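You operate a simulated robot arm through the tools that you are given. There is no shell and no other tool. Be economical: measure what you need, move in short steps, check, and stop when the job is done.

Carry out the task below with a simulated two-armed robot. There is one attempt and no reset: what you move stays moved.

Task
Pick up the purple scoop with one hand, pass it to the other hand and put it on the lower shelf of the grey shelving. Open the blue door, fetch the white tin and set it on the upper shelf of the blue chest, then shut the door. Open the pale blue box lid. The order is free. Set down upright: white tin.

It is judged by the outcome, as a careful person would: the job done as asked, and still so three seconds after it is handed in. It fails if anything else is knocked over, pushed out of place, dropped, spilled or broken. Lids that push on must go on centred and level and be pressed home; caps that screw on are set level and turned clockwise until they are tight.

Robot
Two 7-joint arms with fingered hands on one trunk, on a base that drives. Base frame: it is fixed to the floor where the robot stands at the start and does not move with it; the origin is under the middle of the robot, x ahead of it, y to its left, z up; the surface under the hand at the start is at about z = 900. Readings come in mm, degrees, newtons and seconds.
The left shoulder is at the start at [30, 119, 1094], the right one opposite. With the tool pointing down near the work surface each hand reaches from about 380 to 780 mm from the robot's upright axis, wherever it stands, measured 20 degrees to its own side. Places, roughly: blue door [200, 2400, 500]; lower shelf of the grey shelving [600, 400, 500]; pale blue box lid [-2500, -3300, 900]; purple scoop (10x9x10 cm) [700, 200, 900]; upper shelf of the blue chest [500, 2400, 500]; white tin [500, 3000, 1000]. Payload 3.8 kg a hand.
Tool frame (each hand has its own): the origin (TCP) lies between the finger pads and is the grasp point; the fingertips stand 25 mm ahead of it; z points along the fingers, y is the line along which they close. The gripper opens to 88 mm. The gripper's body begins 29 mm behind the TCP. The gripper is a hand of 4 fingers: y runs from the thumb to the fingers, the wrist lies at [-13, -106, -174] in the tool frame, and closing takes about 1.5 s.
Orientation is that of the tool frame in the base frame, as a unit quaternion [x, y, z, w]. With the fingers straight down and the wrist toward the robot, the tool's x, y and z point along [0, 1, 0], [1, 0, 0] and [0, 0, -1] of the base frame.

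Tools
- The arms move only by the tool servo_tool. It takes "left_moves", "right_moves" or both (then of equal length, played together; a hand with none holds still); each is a list of rows, each a list of 7 numbers: the shift along the tool's x, y, z in mm, then the turn, a rotation vector about the tool's x, y, z in degrees, then the finger opening in mm, from 0 to 88. In form: [[x, y, z, wx, wy, wz, gripper], ...]. A call has 1 to 20 rows; each row shifts and turns the commanded pose from where the row before left it, along the tool's axes as they then stand. Each row takes 0.2 s and may step no farther than 50 mm and 8.6 degrees from the row before; otherwise, or with a gripper value out of range, the whole call is refused. A pose out of reach is approached as far as the arm can. The call stops where the force on the tool passes 40 N (or 10 N more than at its start, if that is more) or the arm is blocked; 0.2 s more then pass. The fingers move at their own pace (about 153 mm/s each) and stop on an object; they squeeze with about 23 N. The grip force told is the motor's: it shows also when the fingers shut on nothing. Time passes only in rows, and 0.2 s behind the last, so rows that do not move let the fingers close. It gives the time, the measured TCP pose, the force on the tool (base axes), the opening and the grip force at its end, in the units of the frame above (readings bear some noise), with the torque about the TCP (base axes, N m) and any sound that the robot's microphone picked up, and new pictures: "pictures" is both (left out), scene, wrist or none (wrist: the cameras of the hands that moved).
- Cameras (640 x 400 px; columns grow to the right, rows downward): "scene" is now at [35.9, 30.8, 1624.5]; the picture's right is [0.46, -0.89, 0.00], its down [-0.79, -0.41, -0.46] and it looks along [0.41, 0.21, -0.89] (base axes); focal length 251 px, centre (320, 200). "left" rides on the left gripper at [-64, -83, -98] in its tool frame; the picture's right is [-0.62, -0.37, 0.69], its down [0.71, -0.63, 0.30] and it looks along [0.32, 0.68, 0.65] (tool axes); focal length 265 px, centre (320, 200). "right" rides on the right gripper at [64, -83, -98] in its tool frame; the picture's right is [-0.62, 0.37, -0.69], its down [-0.71, -0.63, 0.30] and it looks along [-0.32, 0.68, 0.65] (tool axes); focal length 265 px, centre (320, 200). There is no depth. A picture from a camera that has moved, and an enlarged one, comes with that camera's place and axes in the base frame and with its lens.
- lift_body(by): slides the trunk up (or, below 0, down) by that many mm; the arms and the scene camera ride with it, the base frame stays. It gives what a move gives, with no picture.
- drive_base(legs): drives the robot by 1 to 6 legs, each [ahead, left, turn to the left] in mm, mm and degrees, along the robot's own axes; the way and the turn of a leg run together, so that a leg with both is an arc; at most 1500 mm and 180 degrees a leg. The arms and the cameras ride along, it lands a little off, and it stops where it bumps. It gives what a move gives, and a new picture of the scene camera.
- grasp_type(shape, hand): the hand has 4 fingers and takes this shape, open, in about a second: jaw (thumb against the fingers, like two jaws); tri (thumb and two fingers); tip (a fingertip pinch); poke (one finger out to press); point (the index stretched); flat (the hand flat); cup (the hand cupped); fist (a fist). The gripper value then closes the fingers along that shape, each until it touches; the sizes above hold for jaw. It gives what a move gives, with no picture.
- aim_head(pan, tilt): turns the head with the scene camera to pan (to the left, within 120 degrees either way) and tilt (down, from -29 to 69), counted from straight ahead of the robot. It gives what a move gives, and a new picture of the scene camera.
- inspect(camera, box): a new picture of the part [left, top, right, bottom] of that camera's present view, enlarged. The clock stands still meanwhile.
- sign_off(): hands the job in; it is judged then, once.

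Work in short steps. Places have to be worked out from the pictures, the camera data and where the tool is seen: move nearer, look again, correct. Check each grasp and each placing, and mend what went wrong. You have 165 turns and 260 pictures in all, those below and enlarged ones among them. Open the grippers and draw the arms clear of the work before you hand the job in, unless the task says otherwise; then end with one line.

The tools are called by a JSON object that holds its "api" and its "payload". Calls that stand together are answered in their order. servo_tool: Moves the arms, as the interface text tells. Its arguments: {"type":"object","properties":{"left_moves":{"type":"array","items":{"type":"array","items":{"type":"number"}}},"right_moves":{"type":"array","items":{"type":"array","items":{"type":"number"}}},"pictures":{"type":"string","enum":["both","scene","wrist","none"]}},"required":[]} The other tools are called the same way: lift_body (by) slides the trunk up or down; grasp_type (shape, hand) gives the hand a shape; drive_base (legs) drives the base; aim_head (pan, tilt) turns the head that bears the scene camera; inspect (camera, box) takes an enlarged picture of a part of a camera's view; sign_off () hands the job in.

At the start:

```text
time_s: 0.0
left_position: [304.0, 403.5, 1141.2]
left_ee_rot: [0.706, 0.708, 0.0, 0.001]
left_force: [0.4, -0.3, -0.9]
left_moment: [-0.02, 0.01, 0.0]
left_grip_width: 87.7
left_gripper_force: 0.0
left_shape: jaw
right_position: [361.8, -23.0, 1130.0]
right_ee_rot: [0.707, 0.707, 0.0, 0.0]
right_force: [-0.2, -0.2, -0.7]
right_moment: [0.01, -0.01, 0.01]
right_grip_width: 87.4
right_gripper_force: 0.1
right_shape: jaw
trunk travel left (down, up): [-250.0, 340.0]
robot x, y, heading: [-2.9, 2.8, -0.3]
head pan, tilt: [27.3, 62.8]
```

scene: 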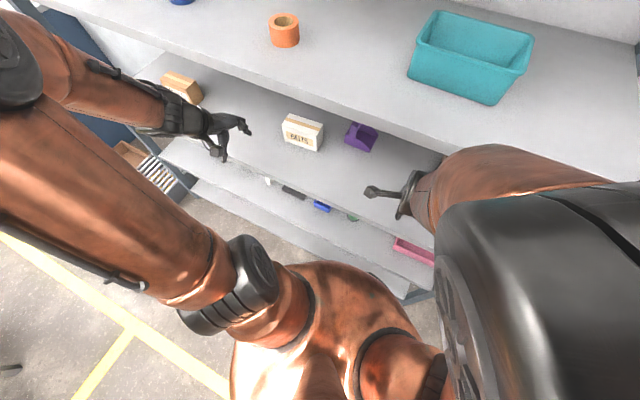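
right: 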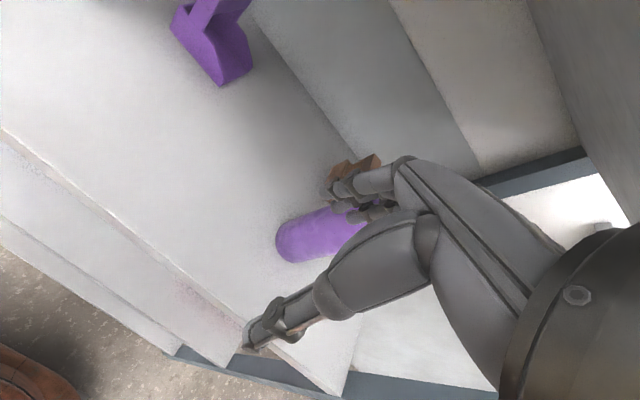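
left: 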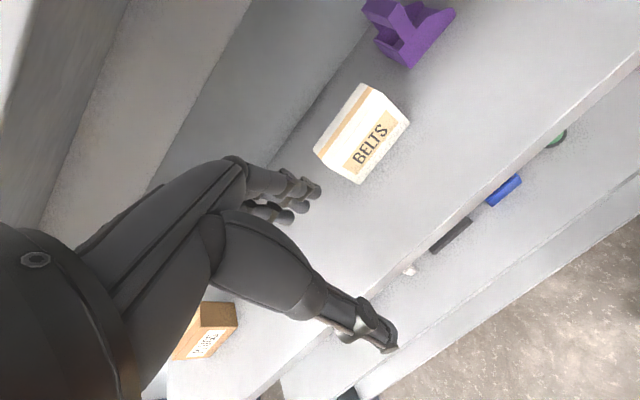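

The scoop sits at about [650,185,930]. I'll aim the head at the shelving for a straighter view and enlarge the scoop.

{"api": "aim_head", "payload": {"pan": 15, "tilt": 45}}

{"api": "inspect", "payload": {"camera": "left", "box": [300, 0, 500, 125]}}

{"api": "inspect", "payload": {"camera": "right", "box": [120, 0, 400, 175]}}

```text
time_s: 0.8
left_position: [304.7, 404.9, 1141.3]
left_ee_rot: [0.707, 0.707, 0.0, -0.001]
left_force: [-0.5, 0.3, -0.1]
left_moment: [-0.02, -0.04, -0.01]
left_grip_width: 87.7
left_gripper_force: 0.2
left_shape: jaw
right_position: [361.6, -21.3, 1131.0]
right_ee_rot: [0.707, 0.707, 0.0, 0.0]
right_force: [0.5, -1.5, -0.1]
right_moment: [0.01, 0.0, 0.01]
right_grip_width: 87.5
right_gripper_force: 0.0
right_shape: jaw
trunk travel left (down, up): [-250.0, 340.0]
robot x, y, heading: [0.7, -1.6, -0.0]
head pan, tilt: [15.0, 45.0]
camera scene: at [58.1, 22.8, 1647.1], right [0.26, -0.97, 0.0], down [-0.68, -0.18, -0.71], along [0.68, 0.18, -0.71], focal length 251 px, centre (320, 200)
```

scene: 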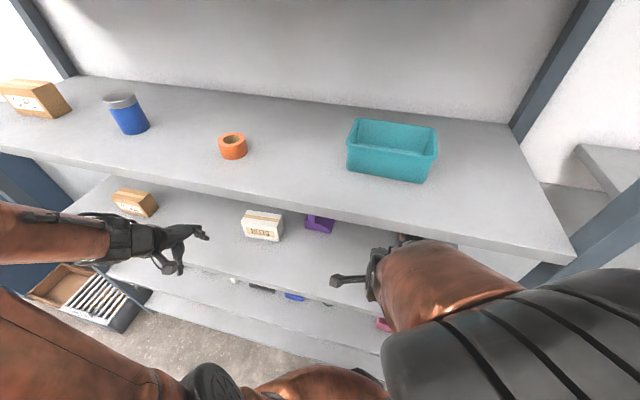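

```text
3.20 times, centred on (400, 62) of left
camera zoom: at [219.9, 339.2, 1239.7], right [-0.37, -0.62, -0.69], down [-0.63, 0.71, -0.3], along [0.68, 0.32, -0.65], focal length 849 px, centre (64, 640)
```

zoom: 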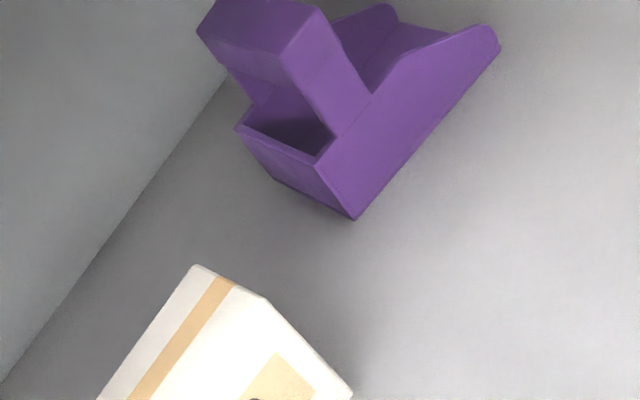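

```text
2.29 times, centred on (260, 88) of right
camera zoom: at [278.6, 42.6, 1228.4], right [0.37, -0.62, 0.69], down [-0.63, -0.71, -0.3], along [0.68, -0.32, -0.65], focal length 607 px, centre (457, 457)
```

zoom: 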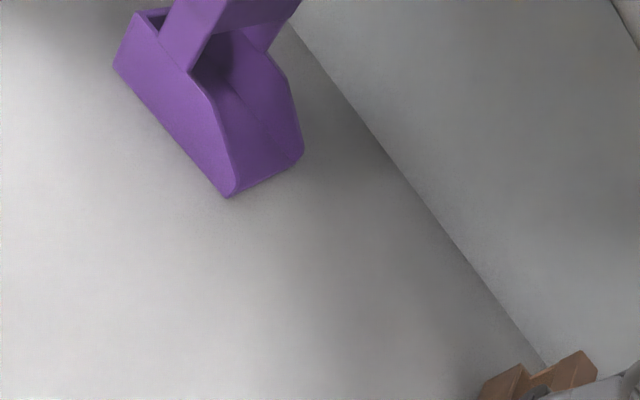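

The scoop stands in a compartment with the teal-box shelf above it. I'll back off 250 mm, lower the trunk and look into the compartments from the front.

{"api": "drive_base", "payload": {"legs": [[-350, 0, 0]]}}

{"api": "lift_body", "payload": {"by": -240}}

{"api": "aim_head", "payload": {"pan": 10, "tilt": 30}}

```text
time_s: 3.1
left_position: [-49.5, 403.1, 1141.0]
left_ee_rot: [0.708, 0.706, 0.0, 0.0]
left_force: [0.2, 1.1, -0.2]
left_moment: [-0.04, -0.03, 0.0]
left_grip_width: 87.5
left_gripper_force: 0.1
left_shape: jaw
right_position: [8.0, -23.0, 1130.3]
right_ee_rot: [0.707, 0.707, 0.0, -0.001]
right_force: [-0.2, -0.8, -0.9]
right_moment: [-0.06, -0.01, 0.0]
right_grip_width: 87.5
right_gripper_force: 0.1
right_shape: jaw
trunk travel left (down, up): [-250.0, 340.0]
robot x, y, heading: [-355.1, 1.1, 0.1]
head pan, tilt: [15.0, 45.0]
camera scene: at [-296.3, 23.0, 1647.2], right [0.26, -0.97, 0.0], down [-0.68, -0.18, -0.71], along [0.68, 0.18, -0.71], focal length 251 px, centre (320, 200)
```

scene: 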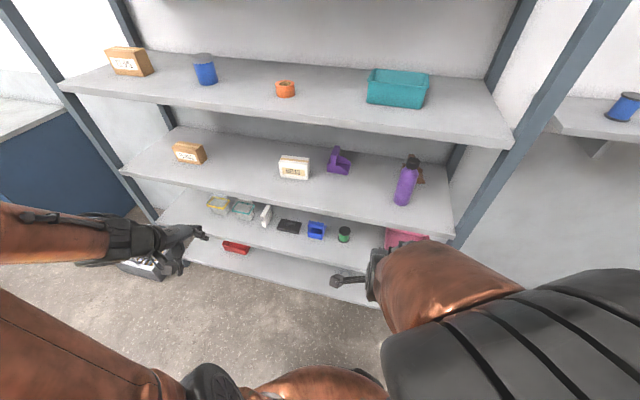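

```text
time_s: 5.6
left_position: [-48.3, 404.1, 901.7]
left_ee_rot: [0.708, 0.706, 0.0, 0.0]
left_force: [-0.4, 0.0, -0.3]
left_moment: [0.02, 0.02, 0.02]
left_grip_width: 87.5
left_gripper_force: 0.0
left_shape: jaw
right_position: [9.6, -22.0, 891.1]
right_ee_rot: [0.707, 0.707, 0.0, 0.001]
right_force: [-0.1, -0.2, -0.3]
right_moment: [0.0, 0.03, -0.03]
right_grip_width: 87.5
right_gripper_force: 0.1
right_shape: jaw
trunk travel left (down, up): [-10.0, 580.0]
robot x, y, heading: [-355.9, 2.1, 0.0]
head pan, tilt: [15.0, 45.0]
```

```text
time_s: 6.4
left_position: [-47.4, 403.7, 901.6]
left_ee_rot: [0.708, 0.706, 0.0, 0.0]
left_force: [-0.8, 0.1, -0.2]
left_moment: [-0.03, 0.01, 0.02]
left_grip_width: 87.8
left_gripper_force: 0.1
left_shape: jaw
right_position: [8.3, -23.2, 889.9]
right_ee_rot: [0.708, 0.707, 0.0, 0.0]
right_force: [0.8, -0.1, -0.1]
right_moment: [-0.02, 0.06, 0.0]
right_grip_width: 87.4
right_gripper_force: 0.0
right_shape: jaw
trunk travel left (down, up): [-10.0, 580.0]
robot x, y, heading: [-354.1, 1.4, -0.1]
head pan, tilt: [10.0, 30.0]
camera scene: at [-284.9, 17.7, 1429.7], right [0.17, -0.99, 0.0], down [-0.49, -0.09, -0.87], along [0.85, 0.15, -0.5], focal length 251 px, centre (320, 200)
```

scene: 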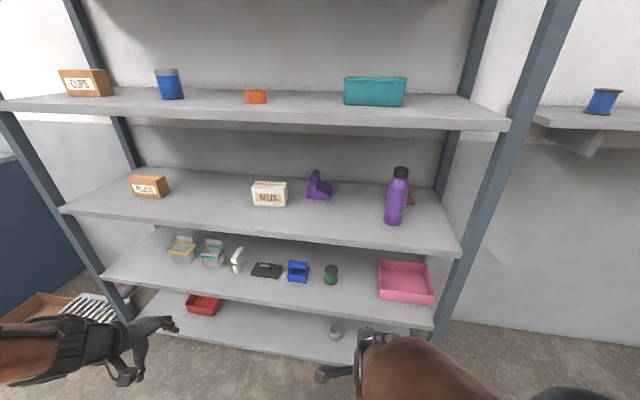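

Four shelves at about z = 1300, 900, 520, 150; the one near z 500 is the third. I'll zoom on the scoop and the target shelf.

{"api": "inspect", "payload": {"camera": "scene", "box": [240, 140, 432, 260]}}

{"api": "inspect", "payload": {"camera": "scene", "box": [120, 210, 440, 410]}}

```text
3.33 times, centred on (336, 200) of scene
camera zoom: at [-284.9, 17.7, 1429.7], right [0.17, -0.99, 0.0], down [-0.49, -0.09, -0.87], along [0.85, 0.15, -0.5], focal length 837 px, centre (267, 200)
```

zoom: 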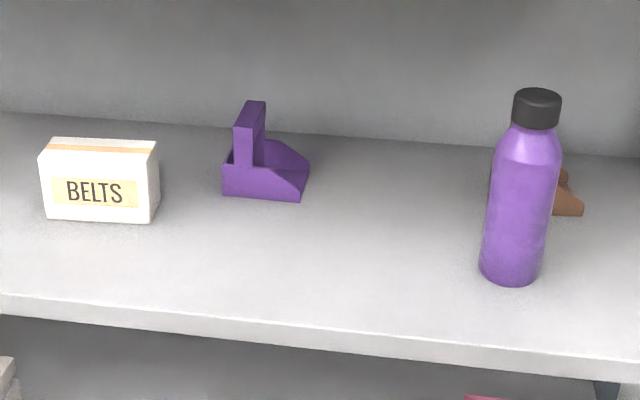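

```text
refused: 410 is not a number from 0 to 400
```

The scoop has an arched handle bar along x (y≈207, thickness ~18, top z≈1000). The left hand will take it fingers forward, closing along y. I'll turn the left hand now, in free space.

{"api": "servo_tool", "payload": {"left_moves": [[0, 0, 0, -4.95, -4.95, -4.95, 88], [0, 0, 0, -4.95, -4.95, -4.95, 88], [0, 0, 0, -4.95, -4.95, -4.95, 88], [0, 0, 0, -4.95, -4.95, -4.95, 88], [0, 0, 0, -4.95, -4.95, -4.95, 88], [0, 0, 0, -4.95, -4.95, -4.95, 88], [0, 0, 0, -4.95, -4.95, -4.95, 88], [0, 0, 0, -4.95, -4.95, -4.95, 88], [0, 0, 0, -4.95, -4.95, -4.95, 88], [0, 0, 0, -4.95, -4.95, -4.95, 88], [0, 0, 0, -4.95, -4.95, -4.95, 88], [0, 0, 0, -4.95, -4.95, -4.95, 88], [0, 0, 0, -4.95, -4.95, -4.95, 88], [0, 0, 0, -4.95, -4.95, -4.95, 88]], "pictures": "both"}}

{"api": "inspect", "payload": {"camera": "scene", "box": [140, 220, 460, 400]}}

```text
time_s: 9.4
left_position: [-28.5, 448.2, 882.7]
left_ee_rot: [0.0, 0.706, -0.001, 0.708]
left_force: [0.1, -0.2, -0.5]
left_moment: [0.0, 0.0, 0.03]
left_grip_width: 87.5
left_gripper_force: 0.0
left_shape: jaw
left hand out of reach, approached as far as the arm can: row 7, 8, 9, 10, 11, 12, 13, 14
right_position: [8.4, -23.8, 890.7]
right_ee_rot: [0.708, 0.707, 0.0, 0.0]
right_force: [-0.6, -0.1, 0.6]
right_moment: [0.01, -0.04, 0.0]
right_grip_width: 87.4
right_gripper_force: 0.0
right_shape: jaw
trunk travel left (down, up): [-10.0, 580.0]
robot x, y, heading: [-356.3, 0.9, -0.2]
head pan, tilt: [10.0, 30.0]
camera scene: at [-284.5, 17.7, 1429.8], right [0.17, -0.99, 0.0], down [-0.49, -0.09, -0.87], along [0.85, 0.15, -0.5], focal length 251 px, centre (320, 200)
camera left: at [-127.9, 365.1, 946.7], right [0.69, -0.37, 0.62], down [0.31, -0.63, -0.71], along [0.66, 0.68, -0.32], focal length 265 px, centre (320, 200)
```

scene: 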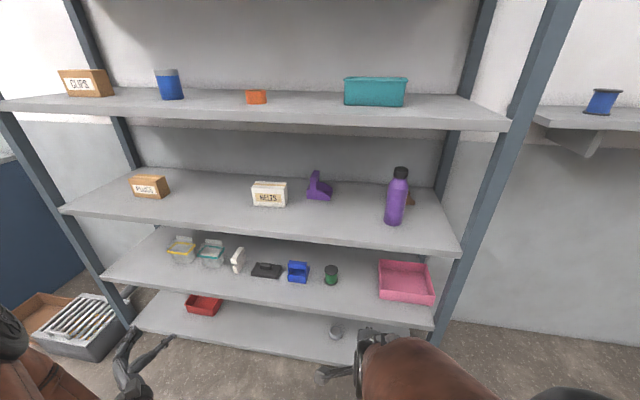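
left: 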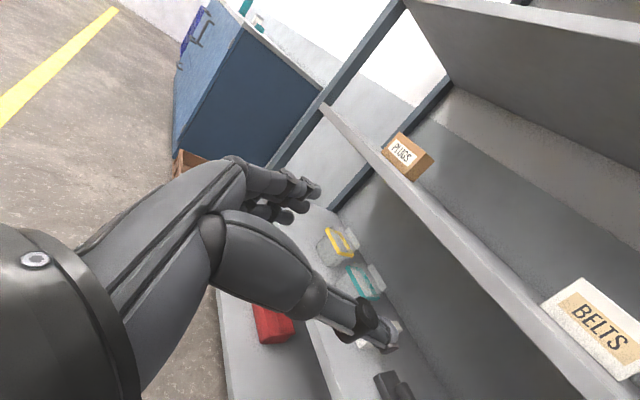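

```text
2.00 times, centred on (300, 310) of scene
camera zoom: at [-284.5, 17.7, 1429.8], right [0.17, -0.99, 0.0], down [-0.49, -0.09, -0.87], along [0.85, 0.15, -0.5], focal length 502 px, centre (360, -20)
```

zoom: 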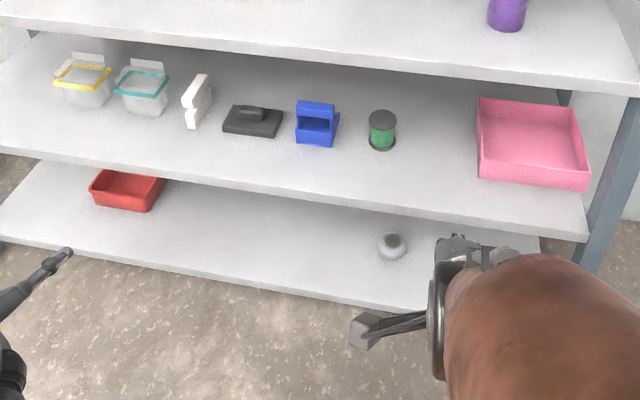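

Third shelf (z≈500) has a free gap between the green spool and the pink tray at y≈-100..90: my drop place. Raising the trunk, moving the right hand aside and bringing the left hand in front.

{"api": "lift_body", "payload": {"by": 95}}

{"api": "servo_tool", "payload": {"right_moves": [[-40, 0, 0, 0, 0, 0, 88], [-40, 0, 0, 0, 0, 0, 88], [-40, 0, 0, 0, 0, 0, 88], [-40, 0, 0, 0, 0, 0, 88], [0, 0, 0, 0, 0, 0, 88], [0, 0, 0, 0, 0, 0, 88]], "left_moves": [[0, -40, 20, 0, 0, 0, 88], [0, -40, 20, 0, 0, 0, 88], [0, -40, 20, 0, 0, 0, 88], [0, -40, 20, 0, 0, 0, 88], [0, -40, 20, 0, 0, 0, 88], [0, -20, 0, 0, 0, 0, 88]], "pictures": "wrist"}}

```text
time_s: 10.7
left_position: [-28.2, 450.0, 977.2]
left_ee_rot: [0.001, 0.707, -0.001, 0.707]
left_force: [-0.1, 0.0, 0.0]
left_moment: [0.03, 0.01, 0.0]
left_grip_width: 87.7
left_gripper_force: 0.0
left_shape: jaw
right_position: [7.6, -22.5, 985.1]
right_ee_rot: [0.708, 0.707, 0.0, 0.0]
right_force: [0.3, 0.4, -0.6]
right_moment: [0.01, -0.03, 0.0]
right_grip_width: 87.5
right_gripper_force: 0.0
right_shape: jaw
trunk travel left (down, up): [-105.0, 485.0]
robot x, y, heading: [-354.0, -2.5, -0.3]
head pan, tilt: [10.0, 30.0]
```

```text
time_s: 12.1
left_position: [85.2, 238.9, 966.1]
left_ee_rot: [0.001, 0.707, 0.0, 0.707]
left_force: [-0.4, 1.0, 0.2]
left_moment: [0.01, 0.01, 0.0]
left_grip_width: 87.5
left_gripper_force: 0.1
left_shape: jaw
left hand out of reach, approached as far as the arm can: row 1, 2
right_position: [18.9, -183.0, 988.5]
right_ee_rot: [0.708, 0.707, -0.001, -0.001]
right_force: [0.4, -0.2, 0.3]
right_moment: [-0.02, 0.0, 0.02]
right_grip_width: 87.8
right_gripper_force: 0.1
right_shape: jaw
right hand out of reach, approached as far as the arm can: row 2, 3
trunk travel left (down, up): [-105.0, 485.0]
robot x, y, heading: [-351.1, 2.2, -0.5]
head pan, tilt: [10.0, 30.0]
camera right: at [-64.2, -117.3, 1086.4], right [0.37, -0.62, 0.69], down [-0.63, -0.71, -0.3], along [0.68, -0.33, -0.65], focal length 265 px, centre (320, 200)
camera left: at [-14.8, 154.8, 1030.0], right [0.69, -0.37, 0.62], down [0.3, -0.63, -0.71], along [0.66, 0.68, -0.32], focal length 265 px, centre (320, 200)
```

right: 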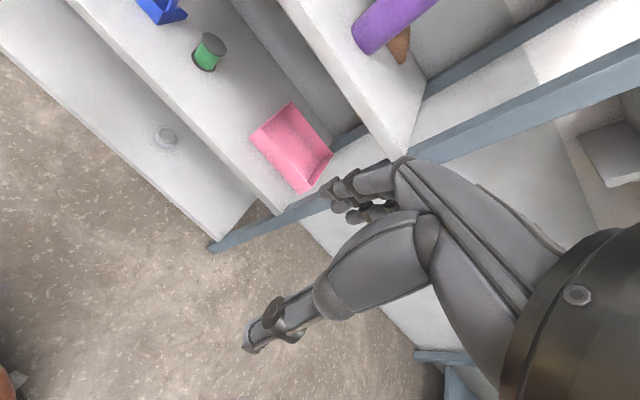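
left: 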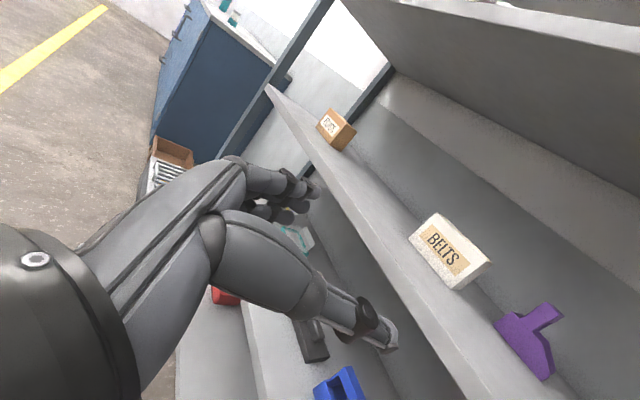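

Scoop estimate holds (~[630,200,1000] top of handle). Driving to robot x≈-100, y≈60, keeping both hands before the shelf edge.

{"api": "drive_base", "payload": {"legs": [[250, 60, 0]]}}

{"api": "aim_head", "payload": {"pan": 12, "tilt": 35}}

```text
time_s: 13.9
left_position: [336.3, 301.7, 965.4]
left_ee_rot: [0.0, 0.707, 0.0, 0.707]
left_force: [-0.4, -0.5, -0.7]
left_moment: [0.0, -0.03, 0.03]
left_grip_width: 87.8
left_gripper_force: 0.1
left_shape: jaw
right_position: [272.6, -121.2, 988.1]
right_ee_rot: [0.706, 0.708, 0.0, -0.001]
right_force: [-0.5, 1.1, -0.2]
right_moment: [0.01, 0.03, 0.04]
right_grip_width: 87.3
right_gripper_force: 0.0
right_shape: jaw
trunk travel left (down, up): [-105.0, 485.0]
robot x, y, heading: [-104.5, 63.0, 0.0]
head pan, tilt: [10.0, 30.0]
camera scene: at [-31.5, 77.8, 1524.7], right [0.18, -0.98, 0.0], down [-0.49, -0.09, -0.87], along [0.85, 0.15, -0.5], focal length 251 px, centre (320, 200)
```

scene: 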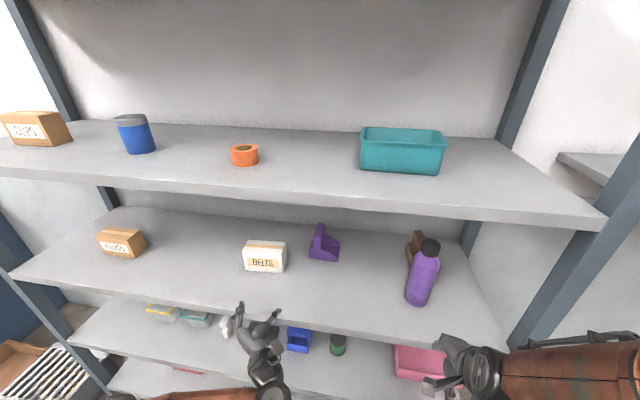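

```text
time_s: 14.6
left_position: [335.2, 300.5, 965.9]
left_ee_rot: [-0.001, 0.707, 0.001, 0.707]
left_force: [-0.1, -0.3, 0.0]
left_moment: [0.02, -0.02, 0.05]
left_grip_width: 87.5
left_gripper_force: 0.1
left_shape: jaw
right_position: [272.0, -120.9, 987.5]
right_ee_rot: [0.707, 0.707, -0.001, -0.001]
right_force: [-0.6, 0.1, -0.4]
right_moment: [0.01, -0.05, -0.03]
right_grip_width: 87.6
right_gripper_force: 0.1
right_shape: jaw
trunk travel left (down, up): [-105.0, 485.0]
robot x, y, heading: [-98.7, 62.8, -0.2]
head pan, tilt: [12.0, 35.0]
camera scene: at [-36.0, 80.0, 1517.0], right [0.21, -0.98, 0.0], down [-0.56, -0.12, -0.82], along [0.8, 0.17, -0.57], focal length 251 px, centre (320, 200)
```

scene: 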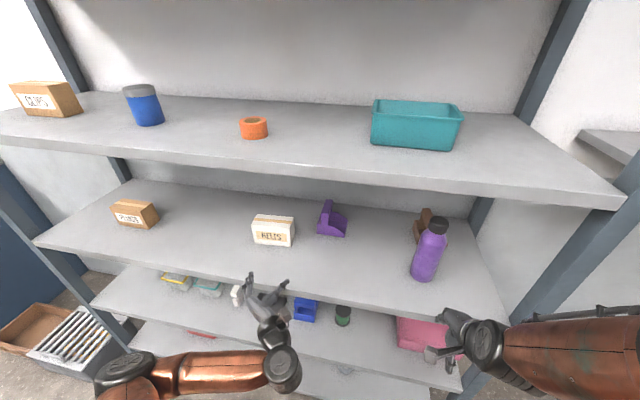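

I refine the scoop's place from this nearer viewpoint.

{"api": "inspect", "payload": {"camera": "scene", "box": [240, 180, 400, 280]}}

```text
4.00 times, centred on (320, 230) of scene
camera zoom: at [-36.0, 80.0, 1517.0], right [0.21, -0.98, 0.0], down [-0.56, -0.12, -0.82], along [0.8, 0.17, -0.57], focal length 1004 px, centre (320, 80)
```

zoom: 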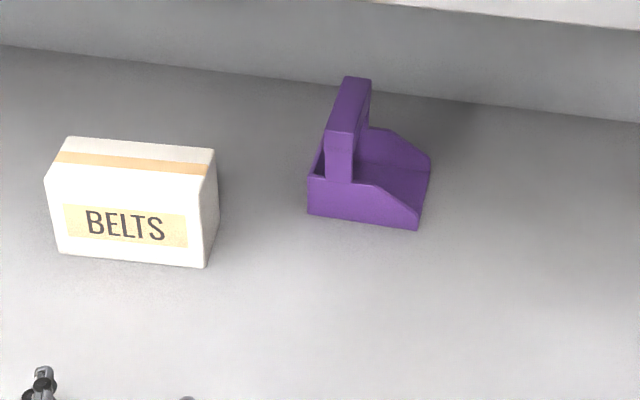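

Handle: y 191–214, x 622–703, top z 996, box wall top 944. I line up at y=203, z=980 and advance to x≈540 first.

{"api": "servo_tool", "payload": {"left_moves": [[-7, -49, 0, 0, 0, 0, 88], [-7, -49, 0, 0, 0, 0, 88], [0, 0, 45, 0, 0, 0, 88], [0, 0, 45, 0, 0, 0, 88], [0, 0, 45, 0, 0, 0, 88], [0, 0, 45, 0, 0, 0, 88], [0, 0, 20, 0, 0, 0, 88], [0, 0, 0, 0, 0, 0, 88]], "pictures": "both"}}

```text
time_s: 16.4
left_position: [543.7, 218.9, 975.8]
left_ee_rot: [-0.001, 0.707, 0.001, 0.707]
left_force: [0.1, 0.8, -0.3]
left_moment: [-0.03, -0.01, -0.04]
left_grip_width: 87.9
left_gripper_force: 0.2
left_shape: jaw
left hand out of reach, approached as far as the arm can: row 2
right_position: [271.5, -119.4, 987.9]
right_ee_rot: [0.706, 0.708, -0.001, -0.001]
right_force: [-0.3, 0.4, 0.3]
right_moment: [-0.02, 0.02, 0.02]
right_grip_width: 87.3
right_gripper_force: 0.2
right_shape: jaw
trunk travel left (down, up): [-105.0, 485.0]
robot x, y, heading: [-100.7, 59.1, 0.1]
head pan, tilt: [12.0, 35.0]
camera scene: at [-35.8, 80.1, 1517.0], right [0.21, -0.98, 0.0], down [-0.56, -0.12, -0.82], along [0.8, 0.17, -0.57], focal length 251 px, centre (320, 200)
camera left: at [445.6, 135.2, 1040.2], right [0.69, -0.37, 0.62], down [0.31, -0.63, -0.71], along [0.65, 0.68, -0.32], focal length 265 px, centre (320, 200)
```

scene: 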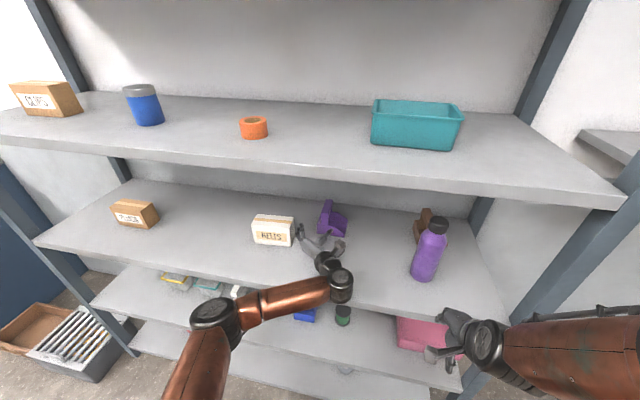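
left: 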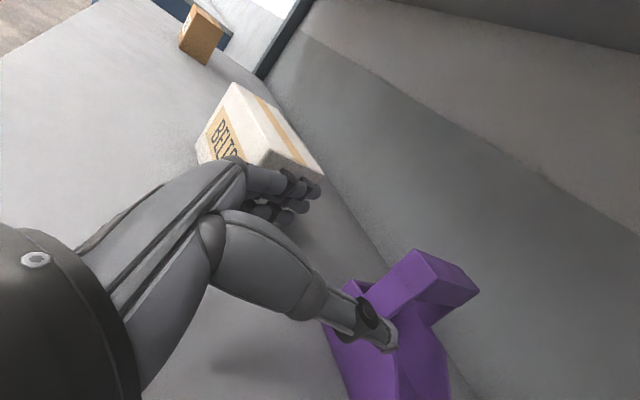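

TCP is at y=219; shift 15 mm right and check before going in.

{"api": "servo_tool", "payload": {"left_moves": [[-2, -15, 0, 0, 0, 0, 88], [0, 0, 20, 0, 0, 0, 88], [0, 0, 20, 0, 0, 0, 88], [0, 0, 0, 0, 0, 0, 88]], "pictures": "both"}}

{"api": "inspect", "payload": {"camera": "scene", "box": [240, 180, 400, 280]}}

```text
time_s: 17.4
left_position: [584.4, 203.1, 978.8]
left_ee_rot: [-0.001, 0.707, 0.0, 0.707]
left_force: [-0.1, 0.5, 0.7]
left_moment: [0.0, -0.02, -0.03]
left_grip_width: 87.9
left_gripper_force: 0.2
left_shape: jaw
right_position: [272.5, -121.6, 987.7]
right_ee_rot: [0.707, 0.708, -0.001, -0.001]
right_force: [0.3, 0.2, 0.2]
right_moment: [0.02, 0.01, 0.01]
right_grip_width: 87.6
right_gripper_force: 0.1
right_shape: jaw
trunk travel left (down, up): [-105.0, 485.0]
robot x, y, heading: [-103.6, 63.3, 0.1]
head pan, tilt: [12.0, 35.0]
camera scene: at [-35.9, 80.2, 1517.0], right [0.21, -0.98, 0.0], down [-0.56, -0.12, -0.82], along [0.8, 0.17, -0.57], focal length 251 px, centre (320, 200)
camera left: at [484.9, 118.3, 1042.7], right [0.69, -0.37, 0.62], down [0.31, -0.63, -0.71], along [0.65, 0.69, -0.32], focal length 265 px, centre (320, 200)
```

scene: 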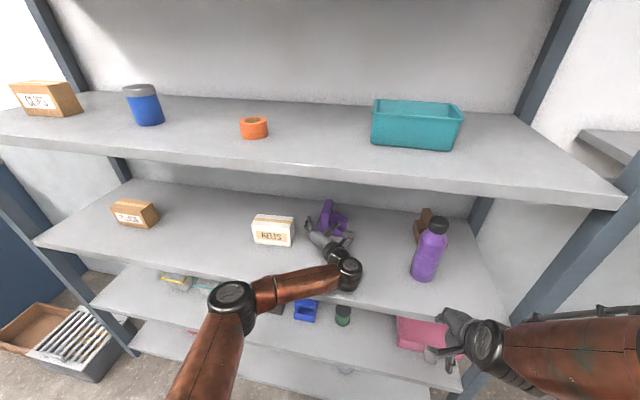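
left: 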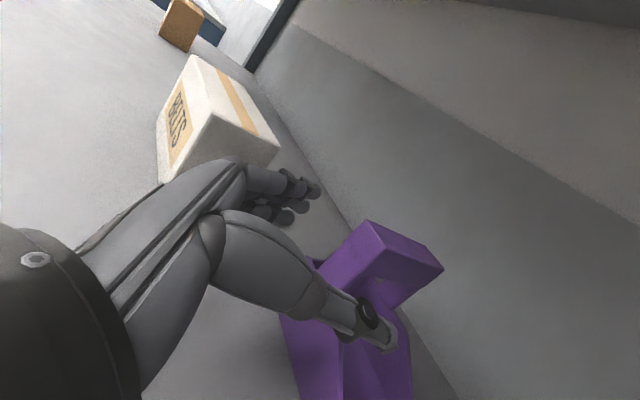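

```text
4.00 times, centred on (320, 230) of scene
camera zoom: at [-35.9, 80.2, 1517.0], right [0.21, -0.98, 0.0], down [-0.56, -0.12, -0.82], along [0.8, 0.17, -0.57], focal length 1004 px, centre (320, 80)
```

zoom: 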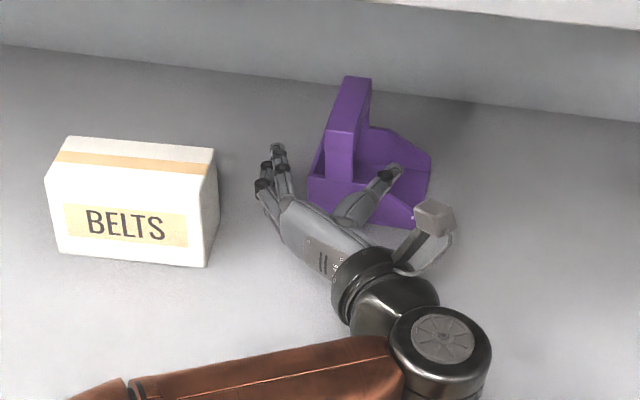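

The hand straddles the handle well, centred at y≈203. Advance 52 mm and close.

{"api": "servo_tool", "payload": {"left_moves": [[0, 0, 26, 0, 0, 0, 88], [0, 0, 26, 0, 0, 0, 88], [0, 0, 0, 0, 0, 0, 88], [0, 0, 0, 0, 0, 0, 10], [0, 0, 0, 0, 0, 0, 10], [0, 0, 0, 0, 0, 0, 10], [0, 0, 0, 0, 0, 0, 10], [0, 0, 0, 0, 0, 0, 10], [0, 0, 0, 0, 0, 0, 10], [0, 0, 0, 0, 0, 0, 10], [0, 0, 0, 0, 0, 0, 10]], "pictures": "both"}}

{"api": "inspect", "payload": {"camera": "scene", "box": [240, 180, 400, 280]}}

```text
time_s: 19.8
left_position: [636.2, 202.9, 978.2]
left_ee_rot: [-0.001, 0.707, 0.0, 0.707]
left_force: [-0.4, 0.6, 0.1]
left_moment: [-0.03, 0.02, 0.02]
left_grip_width: 8.3
left_gripper_force: 23.1
left_shape: jaw
right_position: [272.8, -120.9, 988.0]
right_ee_rot: [0.707, 0.708, -0.001, 0.0]
right_force: [0.3, -0.2, -0.5]
right_moment: [-0.01, 0.0, -0.01]
right_grip_width: 87.5
right_gripper_force: 0.2
right_shape: jaw
trunk travel left (down, up): [-105.0, 485.0]
robot x, y, heading: [-104.0, 61.6, 0.3]
head pan, tilt: [12.0, 35.0]
camera scene: at [-35.7, 80.0, 1517.0], right [0.21, -0.98, 0.0], down [-0.56, -0.12, -0.82], along [0.8, 0.17, -0.57], focal length 251 px, centre (320, 200)
camera left: at [536.6, 117.5, 1042.2], right [0.69, -0.37, 0.62], down [0.31, -0.63, -0.71], along [0.65, 0.69, -0.32], focal length 265 px, centre (320, 200)
```

scene: 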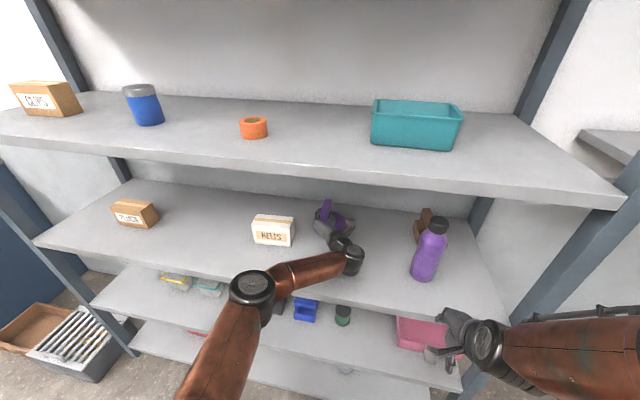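
left: 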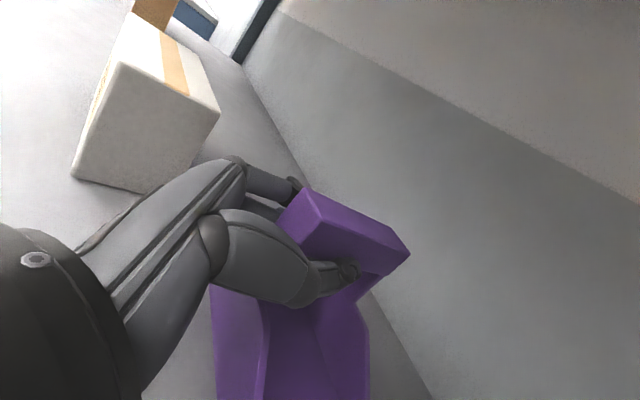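

```text
4.00 times, centred on (320, 230) of scene
camera zoom: at [-35.7, 80.0, 1517.0], right [0.21, -0.98, 0.0], down [-0.56, -0.12, -0.82], along [0.8, 0.17, -0.57], focal length 1004 px, centre (320, 80)
```

zoom: 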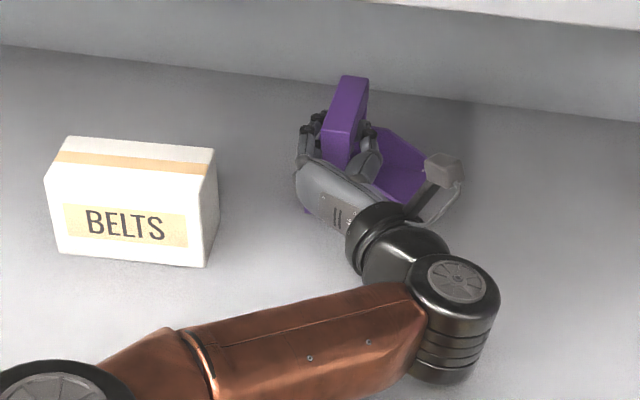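

Fingers look shut on the handle. I'll command full close and lift 40 mm to check.

{"api": "servo_tool", "payload": {"left_moves": [[0, 0, 0, 0, 0, 0, 0], [0, 0, 0, 0, 0, 0, 0], [0, 0, 0, 0, 0, 0, 0], [-10, 0, 0, 0, 0, 0, 0], [-15, 0, 0, 0, 0, 0, 0], [-15, 0, 0, 0, 0, 0, 0], [0, 0, 0, 0, 0, 0, 0]], "pictures": "wrist"}}

{"api": "inspect", "payload": {"camera": "scene", "box": [240, 180, 400, 280]}}

```text
time_s: 21.4
left_position: [635.9, 201.5, 1018.1]
left_ee_rot: [-0.001, 0.707, 0.0, 0.707]
left_force: [-0.2, -0.3, -0.7]
left_moment: [0.0, 0.04, 0.0]
left_grip_width: 8.0
left_gripper_force: 22.6
left_shape: jaw
right_position: [271.9, -121.5, 988.5]
right_ee_rot: [0.706, 0.708, 0.0, -0.001]
right_force: [0.0, -0.1, -0.4]
right_moment: [0.03, -0.01, -0.02]
right_grip_width: 87.4
right_gripper_force: 0.0
right_shape: jaw
trunk travel left (down, up): [-105.0, 485.0]
robot x, y, heading: [-101.5, 58.7, 0.2]
head pan, tilt: [12.0, 35.0]
camera left: at [536.9, 116.9, 1082.4], right [0.69, -0.37, 0.62], down [0.31, -0.63, -0.71], along [0.65, 0.68, -0.32], focal length 265 px, centre (320, 200)
```

left: 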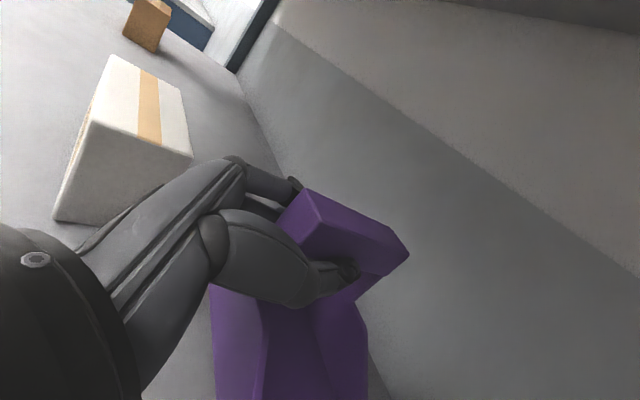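

```text
4.00 times, centred on (320, 230) of scene
camera zoom: at [-35.5, 80.1, 1517.0], right [0.21, -0.98, 0.0], down [-0.56, -0.12, -0.82], along [0.8, 0.17, -0.57], focal length 1004 px, centre (320, 80)
```

zoom: 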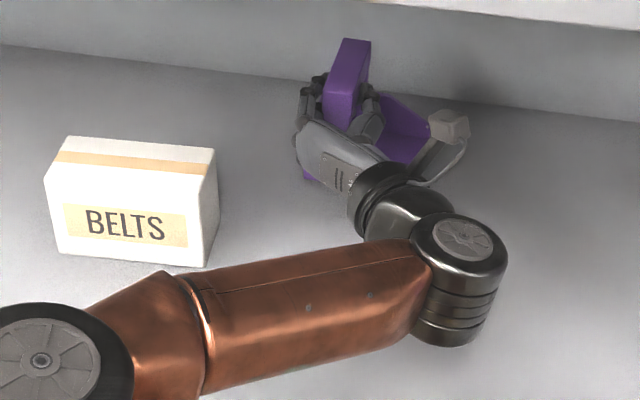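

The scoop is lifted with the hand. I back the robot 450 mm straight out of the shelving.

{"api": "drive_base", "payload": {"legs": [[-450, 0, 0]]}}

{"api": "aim_head", "payload": {"pan": 8, "tilt": 45}}

```text
time_s: 24.1
left_position: [191.2, 202.1, 1018.8]
left_ee_rot: [-0.001, 0.707, 0.002, 0.707]
left_force: [-0.8, 0.2, -1.2]
left_moment: [-0.01, 0.01, -0.03]
left_grip_width: 7.8
left_gripper_force: 23.3
left_shape: jaw
right_position: [-171.8, -121.8, 987.9]
right_ee_rot: [0.705, 0.709, 0.0, 0.0]
right_force: [0.4, 0.1, -0.2]
right_moment: [0.0, -0.02, 0.04]
right_grip_width: 87.6
right_gripper_force: 0.1
right_shape: jaw
trunk travel left (down, up): [-105.0, 485.0]
robot x, y, heading: [-542.8, 55.5, 0.1]
head pan, tilt: [12.0, 35.0]
camera scene: at [-480.6, 78.6, 1517.0], right [0.21, -0.98, 0.0], down [-0.56, -0.12, -0.82], along [0.8, 0.17, -0.57], focal length 251 px, centre (320, 200)
```

scene: 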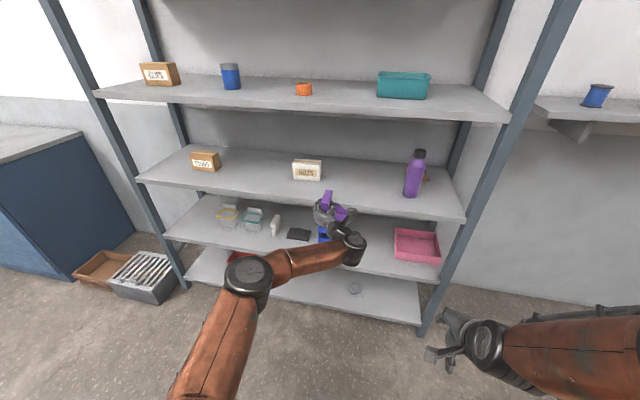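

```text
time_s: 24.8
left_position: [191.5, 202.1, 1018.0]
left_ee_rot: [-0.002, 0.707, 0.002, 0.707]
left_force: [0.3, -0.1, -1.2]
left_moment: [-0.01, 0.0, 0.0]
left_grip_width: 8.0
left_gripper_force: 23.2
left_shape: jaw
right_position: [-170.9, -120.9, 988.3]
right_ee_rot: [0.705, 0.709, 0.0, 0.0]
right_force: [0.0, 0.5, 0.2]
right_moment: [0.02, 0.0, -0.03]
right_grip_width: 87.5
right_gripper_force: 0.0
right_shape: jaw
trunk travel left (down, up): [-105.0, 485.0]
robot x, y, heading: [-546.7, 59.1, 0.3]
head pan, tilt: [8.0, 45.0]
camera scene: at [-485.1, 71.6, 1502.2], right [0.14, -0.99, 0.0], down [-0.7, -0.1, -0.71], along [0.7, 0.1, -0.71], focal length 251 px, centre (320, 200)
```

scene: 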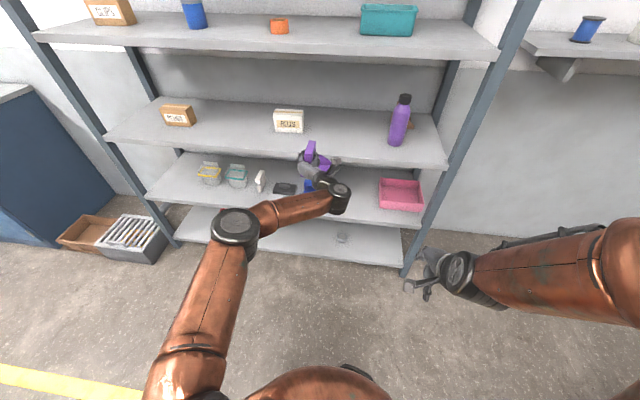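

Clear. Now both hands take the handover poses: left drawn back and turned to point right (−y), right turned to point left (+y) at the same height.

{"api": "servo_tool", "payload": {"left_moves": [[0, 0, -48, 0, 0, 0, 0], [0, 0, -48, 0, 0, 0, 0], [0, 0, -48, 0, 0, 0, 0], [0, 0, -48, 0, 0, 0, 0], [0, 0, -48, 0, 0, 0, 0], [0, 0, -48, 0, 0, 0, 0], [0, 0, 0, 8.18, 0, 0, 0], [0, 0, 0, 8.18, 0, 0, 0], [0, 0, 0, 8.18, 0, 0, 0], [0, 0, 0, 8.18, 0, 0, 0], [0, 0, 0, 8.18, 0, 0, 0], [0, 0, 0, 8.18, 0, 0, 0], [0, 0, 0, 8.18, 0, 0, 0], [0, 0, 0, 8.18, 0, 0, 0], [0, 0, 0, 8.18, 0, 0, 0], [0, 0, 0, 8.18, 0, 0, 0], [0, 0, 0, 8.18, 0, 0, 0], [0, 0, 0, 0, 0, 0, 0]], "right_moves": [[0, 25, -10, 0, 0, 0, 88], [0, 25, -10, 0, 0, 0, 88], [0, 25, -10, 0, 0, 0, 88], [0, 0, 0, 0, 0, 0, 88], [0, 0, 0, 0, 0, 0, 88], [0, 0, 0, 0, 0, 0, 88], [0, 0, 0, 0, 8.18, 0, 88], [0, 0, 0, 0, 8.18, 0, 88], [0, 0, 0, 0, 8.18, 0, 88], [0, 0, 0, 0, 8.18, 0, 88], [0, 0, 0, 0, 8.18, 0, 88], [0, 0, 0, 0, 8.18, 0, 88], [0, 0, 0, 0, 8.18, 0, 88], [0, 0, 0, 0, 8.18, 0, 88], [0, 0, 0, 0, 8.18, 0, 88], [0, 0, 0, 0, 8.18, 0, 88], [0, 0, 0, 0, 8.18, 0, 88], [0, 0, 0, 0, 0, 0, 88]], "pictures": "both"}}

```text
time_s: 28.6
left_position: [-87.1, 198.7, 1013.0]
left_ee_rot: [0.499, 0.501, -0.498, 0.501]
left_force: [0.7, -0.3, 0.0]
left_moment: [0.04, 0.0, 0.02]
left_grip_width: 7.7
left_gripper_force: 23.3
left_shape: jaw
left hand out of reach, approached as far as the arm can: row 9, 10
right_position: [-95.3, -121.8, 1018.5]
right_ee_rot: [-0.499, -0.501, -0.499, 0.502]
right_force: [-0.3, -0.1, 0.2]
right_moment: [-0.02, 0.01, 0.01]
right_grip_width: 87.6
right_gripper_force: 0.1
right_shape: jaw
trunk travel left (down, up): [-105.0, 485.0]
robot x, y, heading: [-545.9, 57.4, 0.2]
head pan, tilt: [8.0, 45.0]
camera scene: at [-485.5, 71.5, 1502.2], right [0.14, -0.99, 0.0], down [-0.7, -0.1, -0.71], along [0.7, 0.1, -0.71], focal length 251 px, centre (320, 200)
camera right: at [-179.6, -219.0, 1082.5], right [0.37, -0.69, -0.62], down [-0.63, 0.3, -0.71], along [0.68, 0.66, -0.32], focal length 265 px, centre (320, 200)
camera left: at [-172.1, 296.2, 1078.0], right [-0.37, -0.69, 0.62], down [-0.63, -0.31, -0.71], along [0.69, -0.65, -0.32], focal length 265 px, centre (320, 200)
```

scene: 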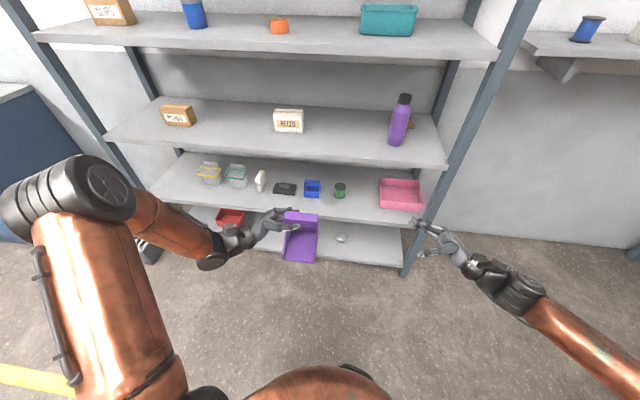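
right: 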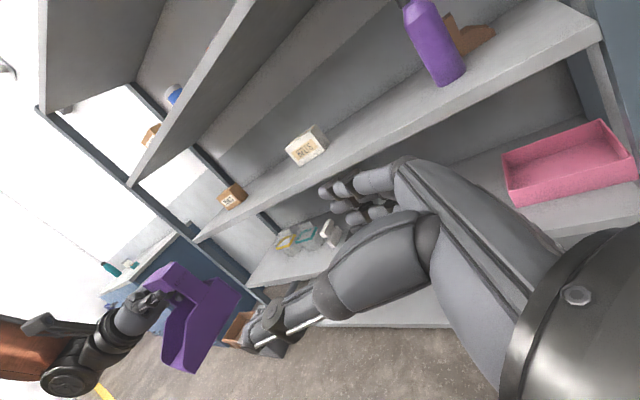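
left: 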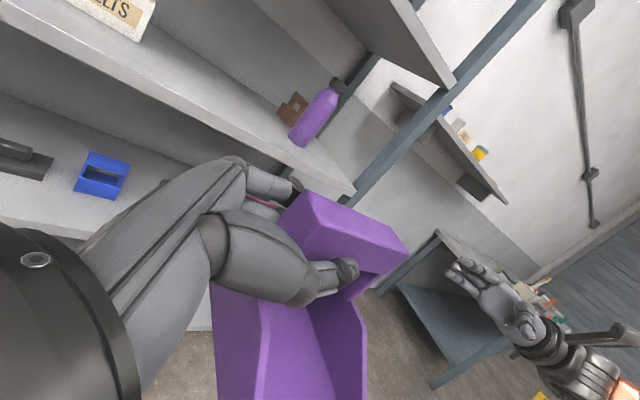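

Both poses are good. Handle's free end is near y≈132. I align the right hand (x −87, z 1013) and advance 190 mm, then check.

{"api": "servo_tool", "payload": {"right_moves": [[-5, 8, 30, 0, 0, 0, 88], [0, 0, 40, 0, 0, 0, 88], [0, 0, 40, 0, 0, 0, 88], [0, 0, 40, 0, 0, 0, 88], [0, 0, 40, 0, 0, 0, 88], [0, 0, 0, 0, 0, 0, 88]], "pictures": "both"}}

{"api": "inspect", "payload": {"camera": "scene", "box": [220, 180, 380, 280]}}

```text
time_s: 30.0
left_position: [-87.8, 197.7, 1013.7]
left_ee_rot: [0.499, 0.501, -0.498, 0.502]
left_force: [-1.0, 0.2, -0.9]
left_moment: [0.01, -0.02, -0.01]
left_grip_width: 8.0
left_gripper_force: 23.0
left_shape: jaw
right_position: [-88.7, 70.6, 1012.0]
right_ee_rot: [-0.499, -0.501, -0.499, 0.502]
right_force: [0.6, -0.9, 0.1]
right_moment: [0.03, 0.0, 0.01]
right_grip_width: 87.4
right_gripper_force: 0.0
right_shape: jaw
trunk travel left (down, up): [-105.0, 485.0]
robot x, y, heading: [-543.8, 62.8, 0.2]
head pan, tilt: [8.0, 45.0]
camera scene: at [-485.5, 71.2, 1502.2], right [0.14, -0.99, 0.0], down [-0.7, -0.1, -0.71], along [0.7, 0.1, -0.71], focal length 251 px, centre (320, 200)
camera right: at [-173.1, -28.3, 1076.7], right [0.37, -0.69, -0.62], down [-0.63, 0.3, -0.71], along [0.68, 0.66, -0.33], focal length 265 px, centre (320, 200)
```

scene: 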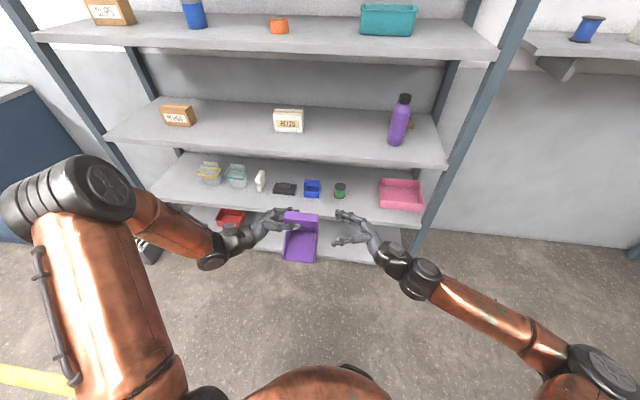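
right: 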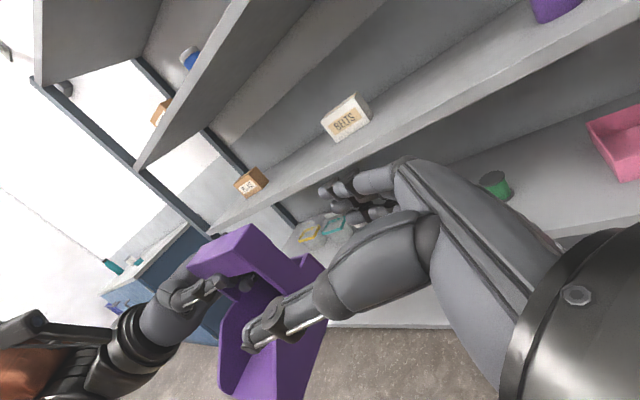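

```text
4.00 times, centred on (300, 230) of scene
camera zoom: at [-485.5, 71.2, 1502.2], right [0.14, -0.99, 0.0], down [-0.7, -0.1, -0.71], along [0.7, 0.1, -0.71], focal length 1004 px, centre (400, 80)
```

zoom: 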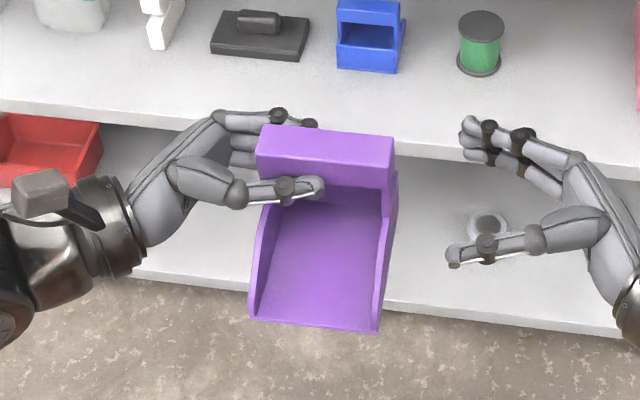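

Alignment is good. Advance 66 mm so the right fingers take the free end, then close.

{"api": "servo_tool", "payload": {"right_moves": [[0, 0, 33, 0, 0, 0, 88], [0, 0, 33, 0, 0, 0, 88], [0, 0, 0, 0, 0, 0, 88], [0, 0, 0, 0, 0, 0, 0], [0, 0, 0, 0, 0, 0, 0], [0, 0, 0, 0, 0, 0, 0], [0, 0, 0, 0, 0, 0, 0], [0, 0, 0, 0, 0, 0, 0], [0, 0, 0, 0, 0, 0, 0], [0, 0, 0, 0, 0, 0, 0], [0, 0, 0, 0, 0, 0, 0]], "pictures": "wrist"}}

{"api": "inspect", "payload": {"camera": "scene", "box": [220, 180, 380, 280]}}

```text
time_s: 32.4
left_position: [-87.1, 197.8, 1014.2]
left_ee_rot: [0.499, 0.501, -0.499, 0.501]
left_force: [1.4, -4.7, -0.8]
left_moment: [-0.07, 0.04, -0.09]
left_grip_width: 8.1
left_gripper_force: 23.1
left_shape: jaw
right_position: [-87.7, 137.8, 1012.1]
right_ee_rot: [-0.499, -0.5, -0.499, 0.502]
right_force: [-0.8, 5.0, -0.8]
right_moment: [0.06, -0.04, 0.2]
right_grip_width: 12.6
right_gripper_force: 22.9
right_shape: jaw
trunk travel left (down, up): [-105.0, 485.0]
robot x, y, heading: [-546.2, 62.4, 0.3]
head pan, tilt: [8.0, 45.0]
camera right: at [-170.6, 38.9, 1076.9], right [0.37, -0.69, -0.62], down [-0.63, 0.3, -0.71], along [0.68, 0.66, -0.33], focal length 265 px, centre (320, 200)
```

right: 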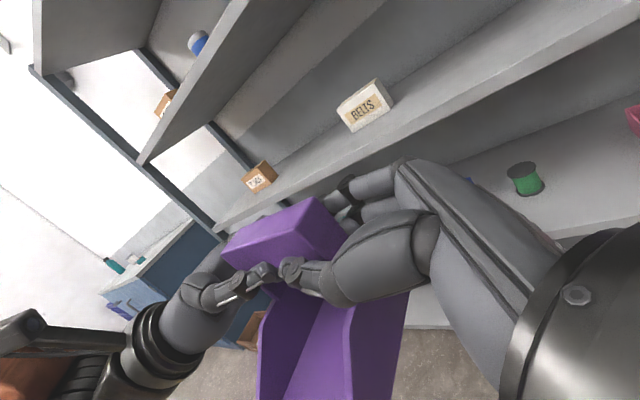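

```text
4.00 times, centred on (300, 230) of scene
camera zoom: at [-485.2, 71.6, 1502.2], right [0.14, -0.99, 0.0], down [-0.7, -0.1, -0.71], along [0.7, 0.1, -0.71], focal length 1004 px, centre (400, 80)
```

zoom: 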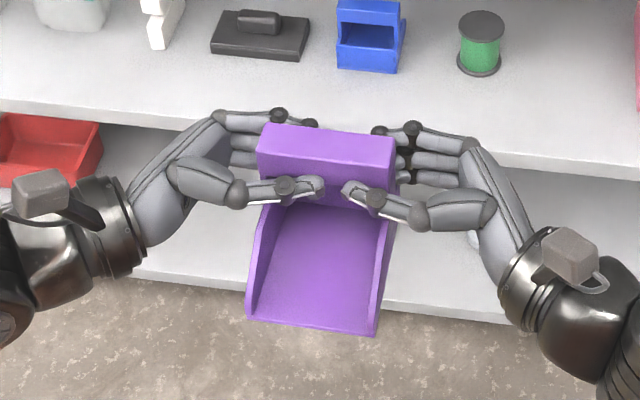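

Both hands hold the handle. Opening the left and drawing it back 120 mm.

{"api": "servo_tool", "payload": {"left_moves": [[0, 0, 0, 0, 0, 0, 88], [0, 0, 0, 0, 0, 0, 88], [0, 0, 0, 0, 0, 0, 88], [0, 0, 0, 0, 0, 0, 88], [0, 0, 0, 0, 0, 0, 88], [0, 0, -40, 0, 0, 0, 88], [0, 0, -40, 0, 0, 0, 88], [0, 0, -40, 0, 0, 0, 88], [0, 0, 0, 0, 0, 0, 88]], "pictures": "none"}}

{"api": "inspect", "payload": {"camera": "scene", "box": [200, 160, 440, 310]}}

```text
time_s: 34.4
left_position: [-88.3, 319.4, 1013.4]
left_ee_rot: [0.499, 0.501, -0.499, 0.501]
left_force: [0.5, 0.8, 0.5]
left_moment: [0.01, 0.03, 0.05]
left_grip_width: 87.8
left_gripper_force: 0.1
left_shape: jaw
right_position: [-87.4, 136.3, 1011.7]
right_ee_rot: [-0.499, -0.501, -0.498, 0.502]
right_force: [0.4, 1.5, 0.4]
right_moment: [-0.06, 0.01, 0.02]
right_grip_width: 12.9
right_gripper_force: 22.8
right_shape: jaw
trunk travel left (down, up): [-105.0, 485.0]
robot x, y, heading: [-545.7, 59.5, 0.4]
head pan, tilt: [8.0, 45.0]
```

```text
2.67 times, centred on (320, 235) of scene
camera zoom: at [-485.2, 71.3, 1502.2], right [0.14, -0.99, 0.0], down [-0.7, -0.1, -0.71], along [0.7, 0.1, -0.71], focal length 670 px, centre (320, 107)
```

zoom: 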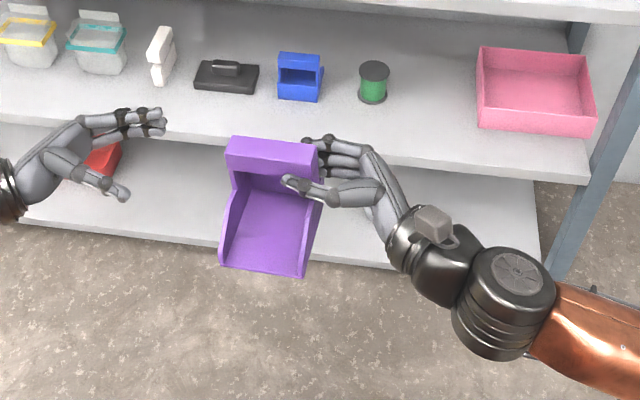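

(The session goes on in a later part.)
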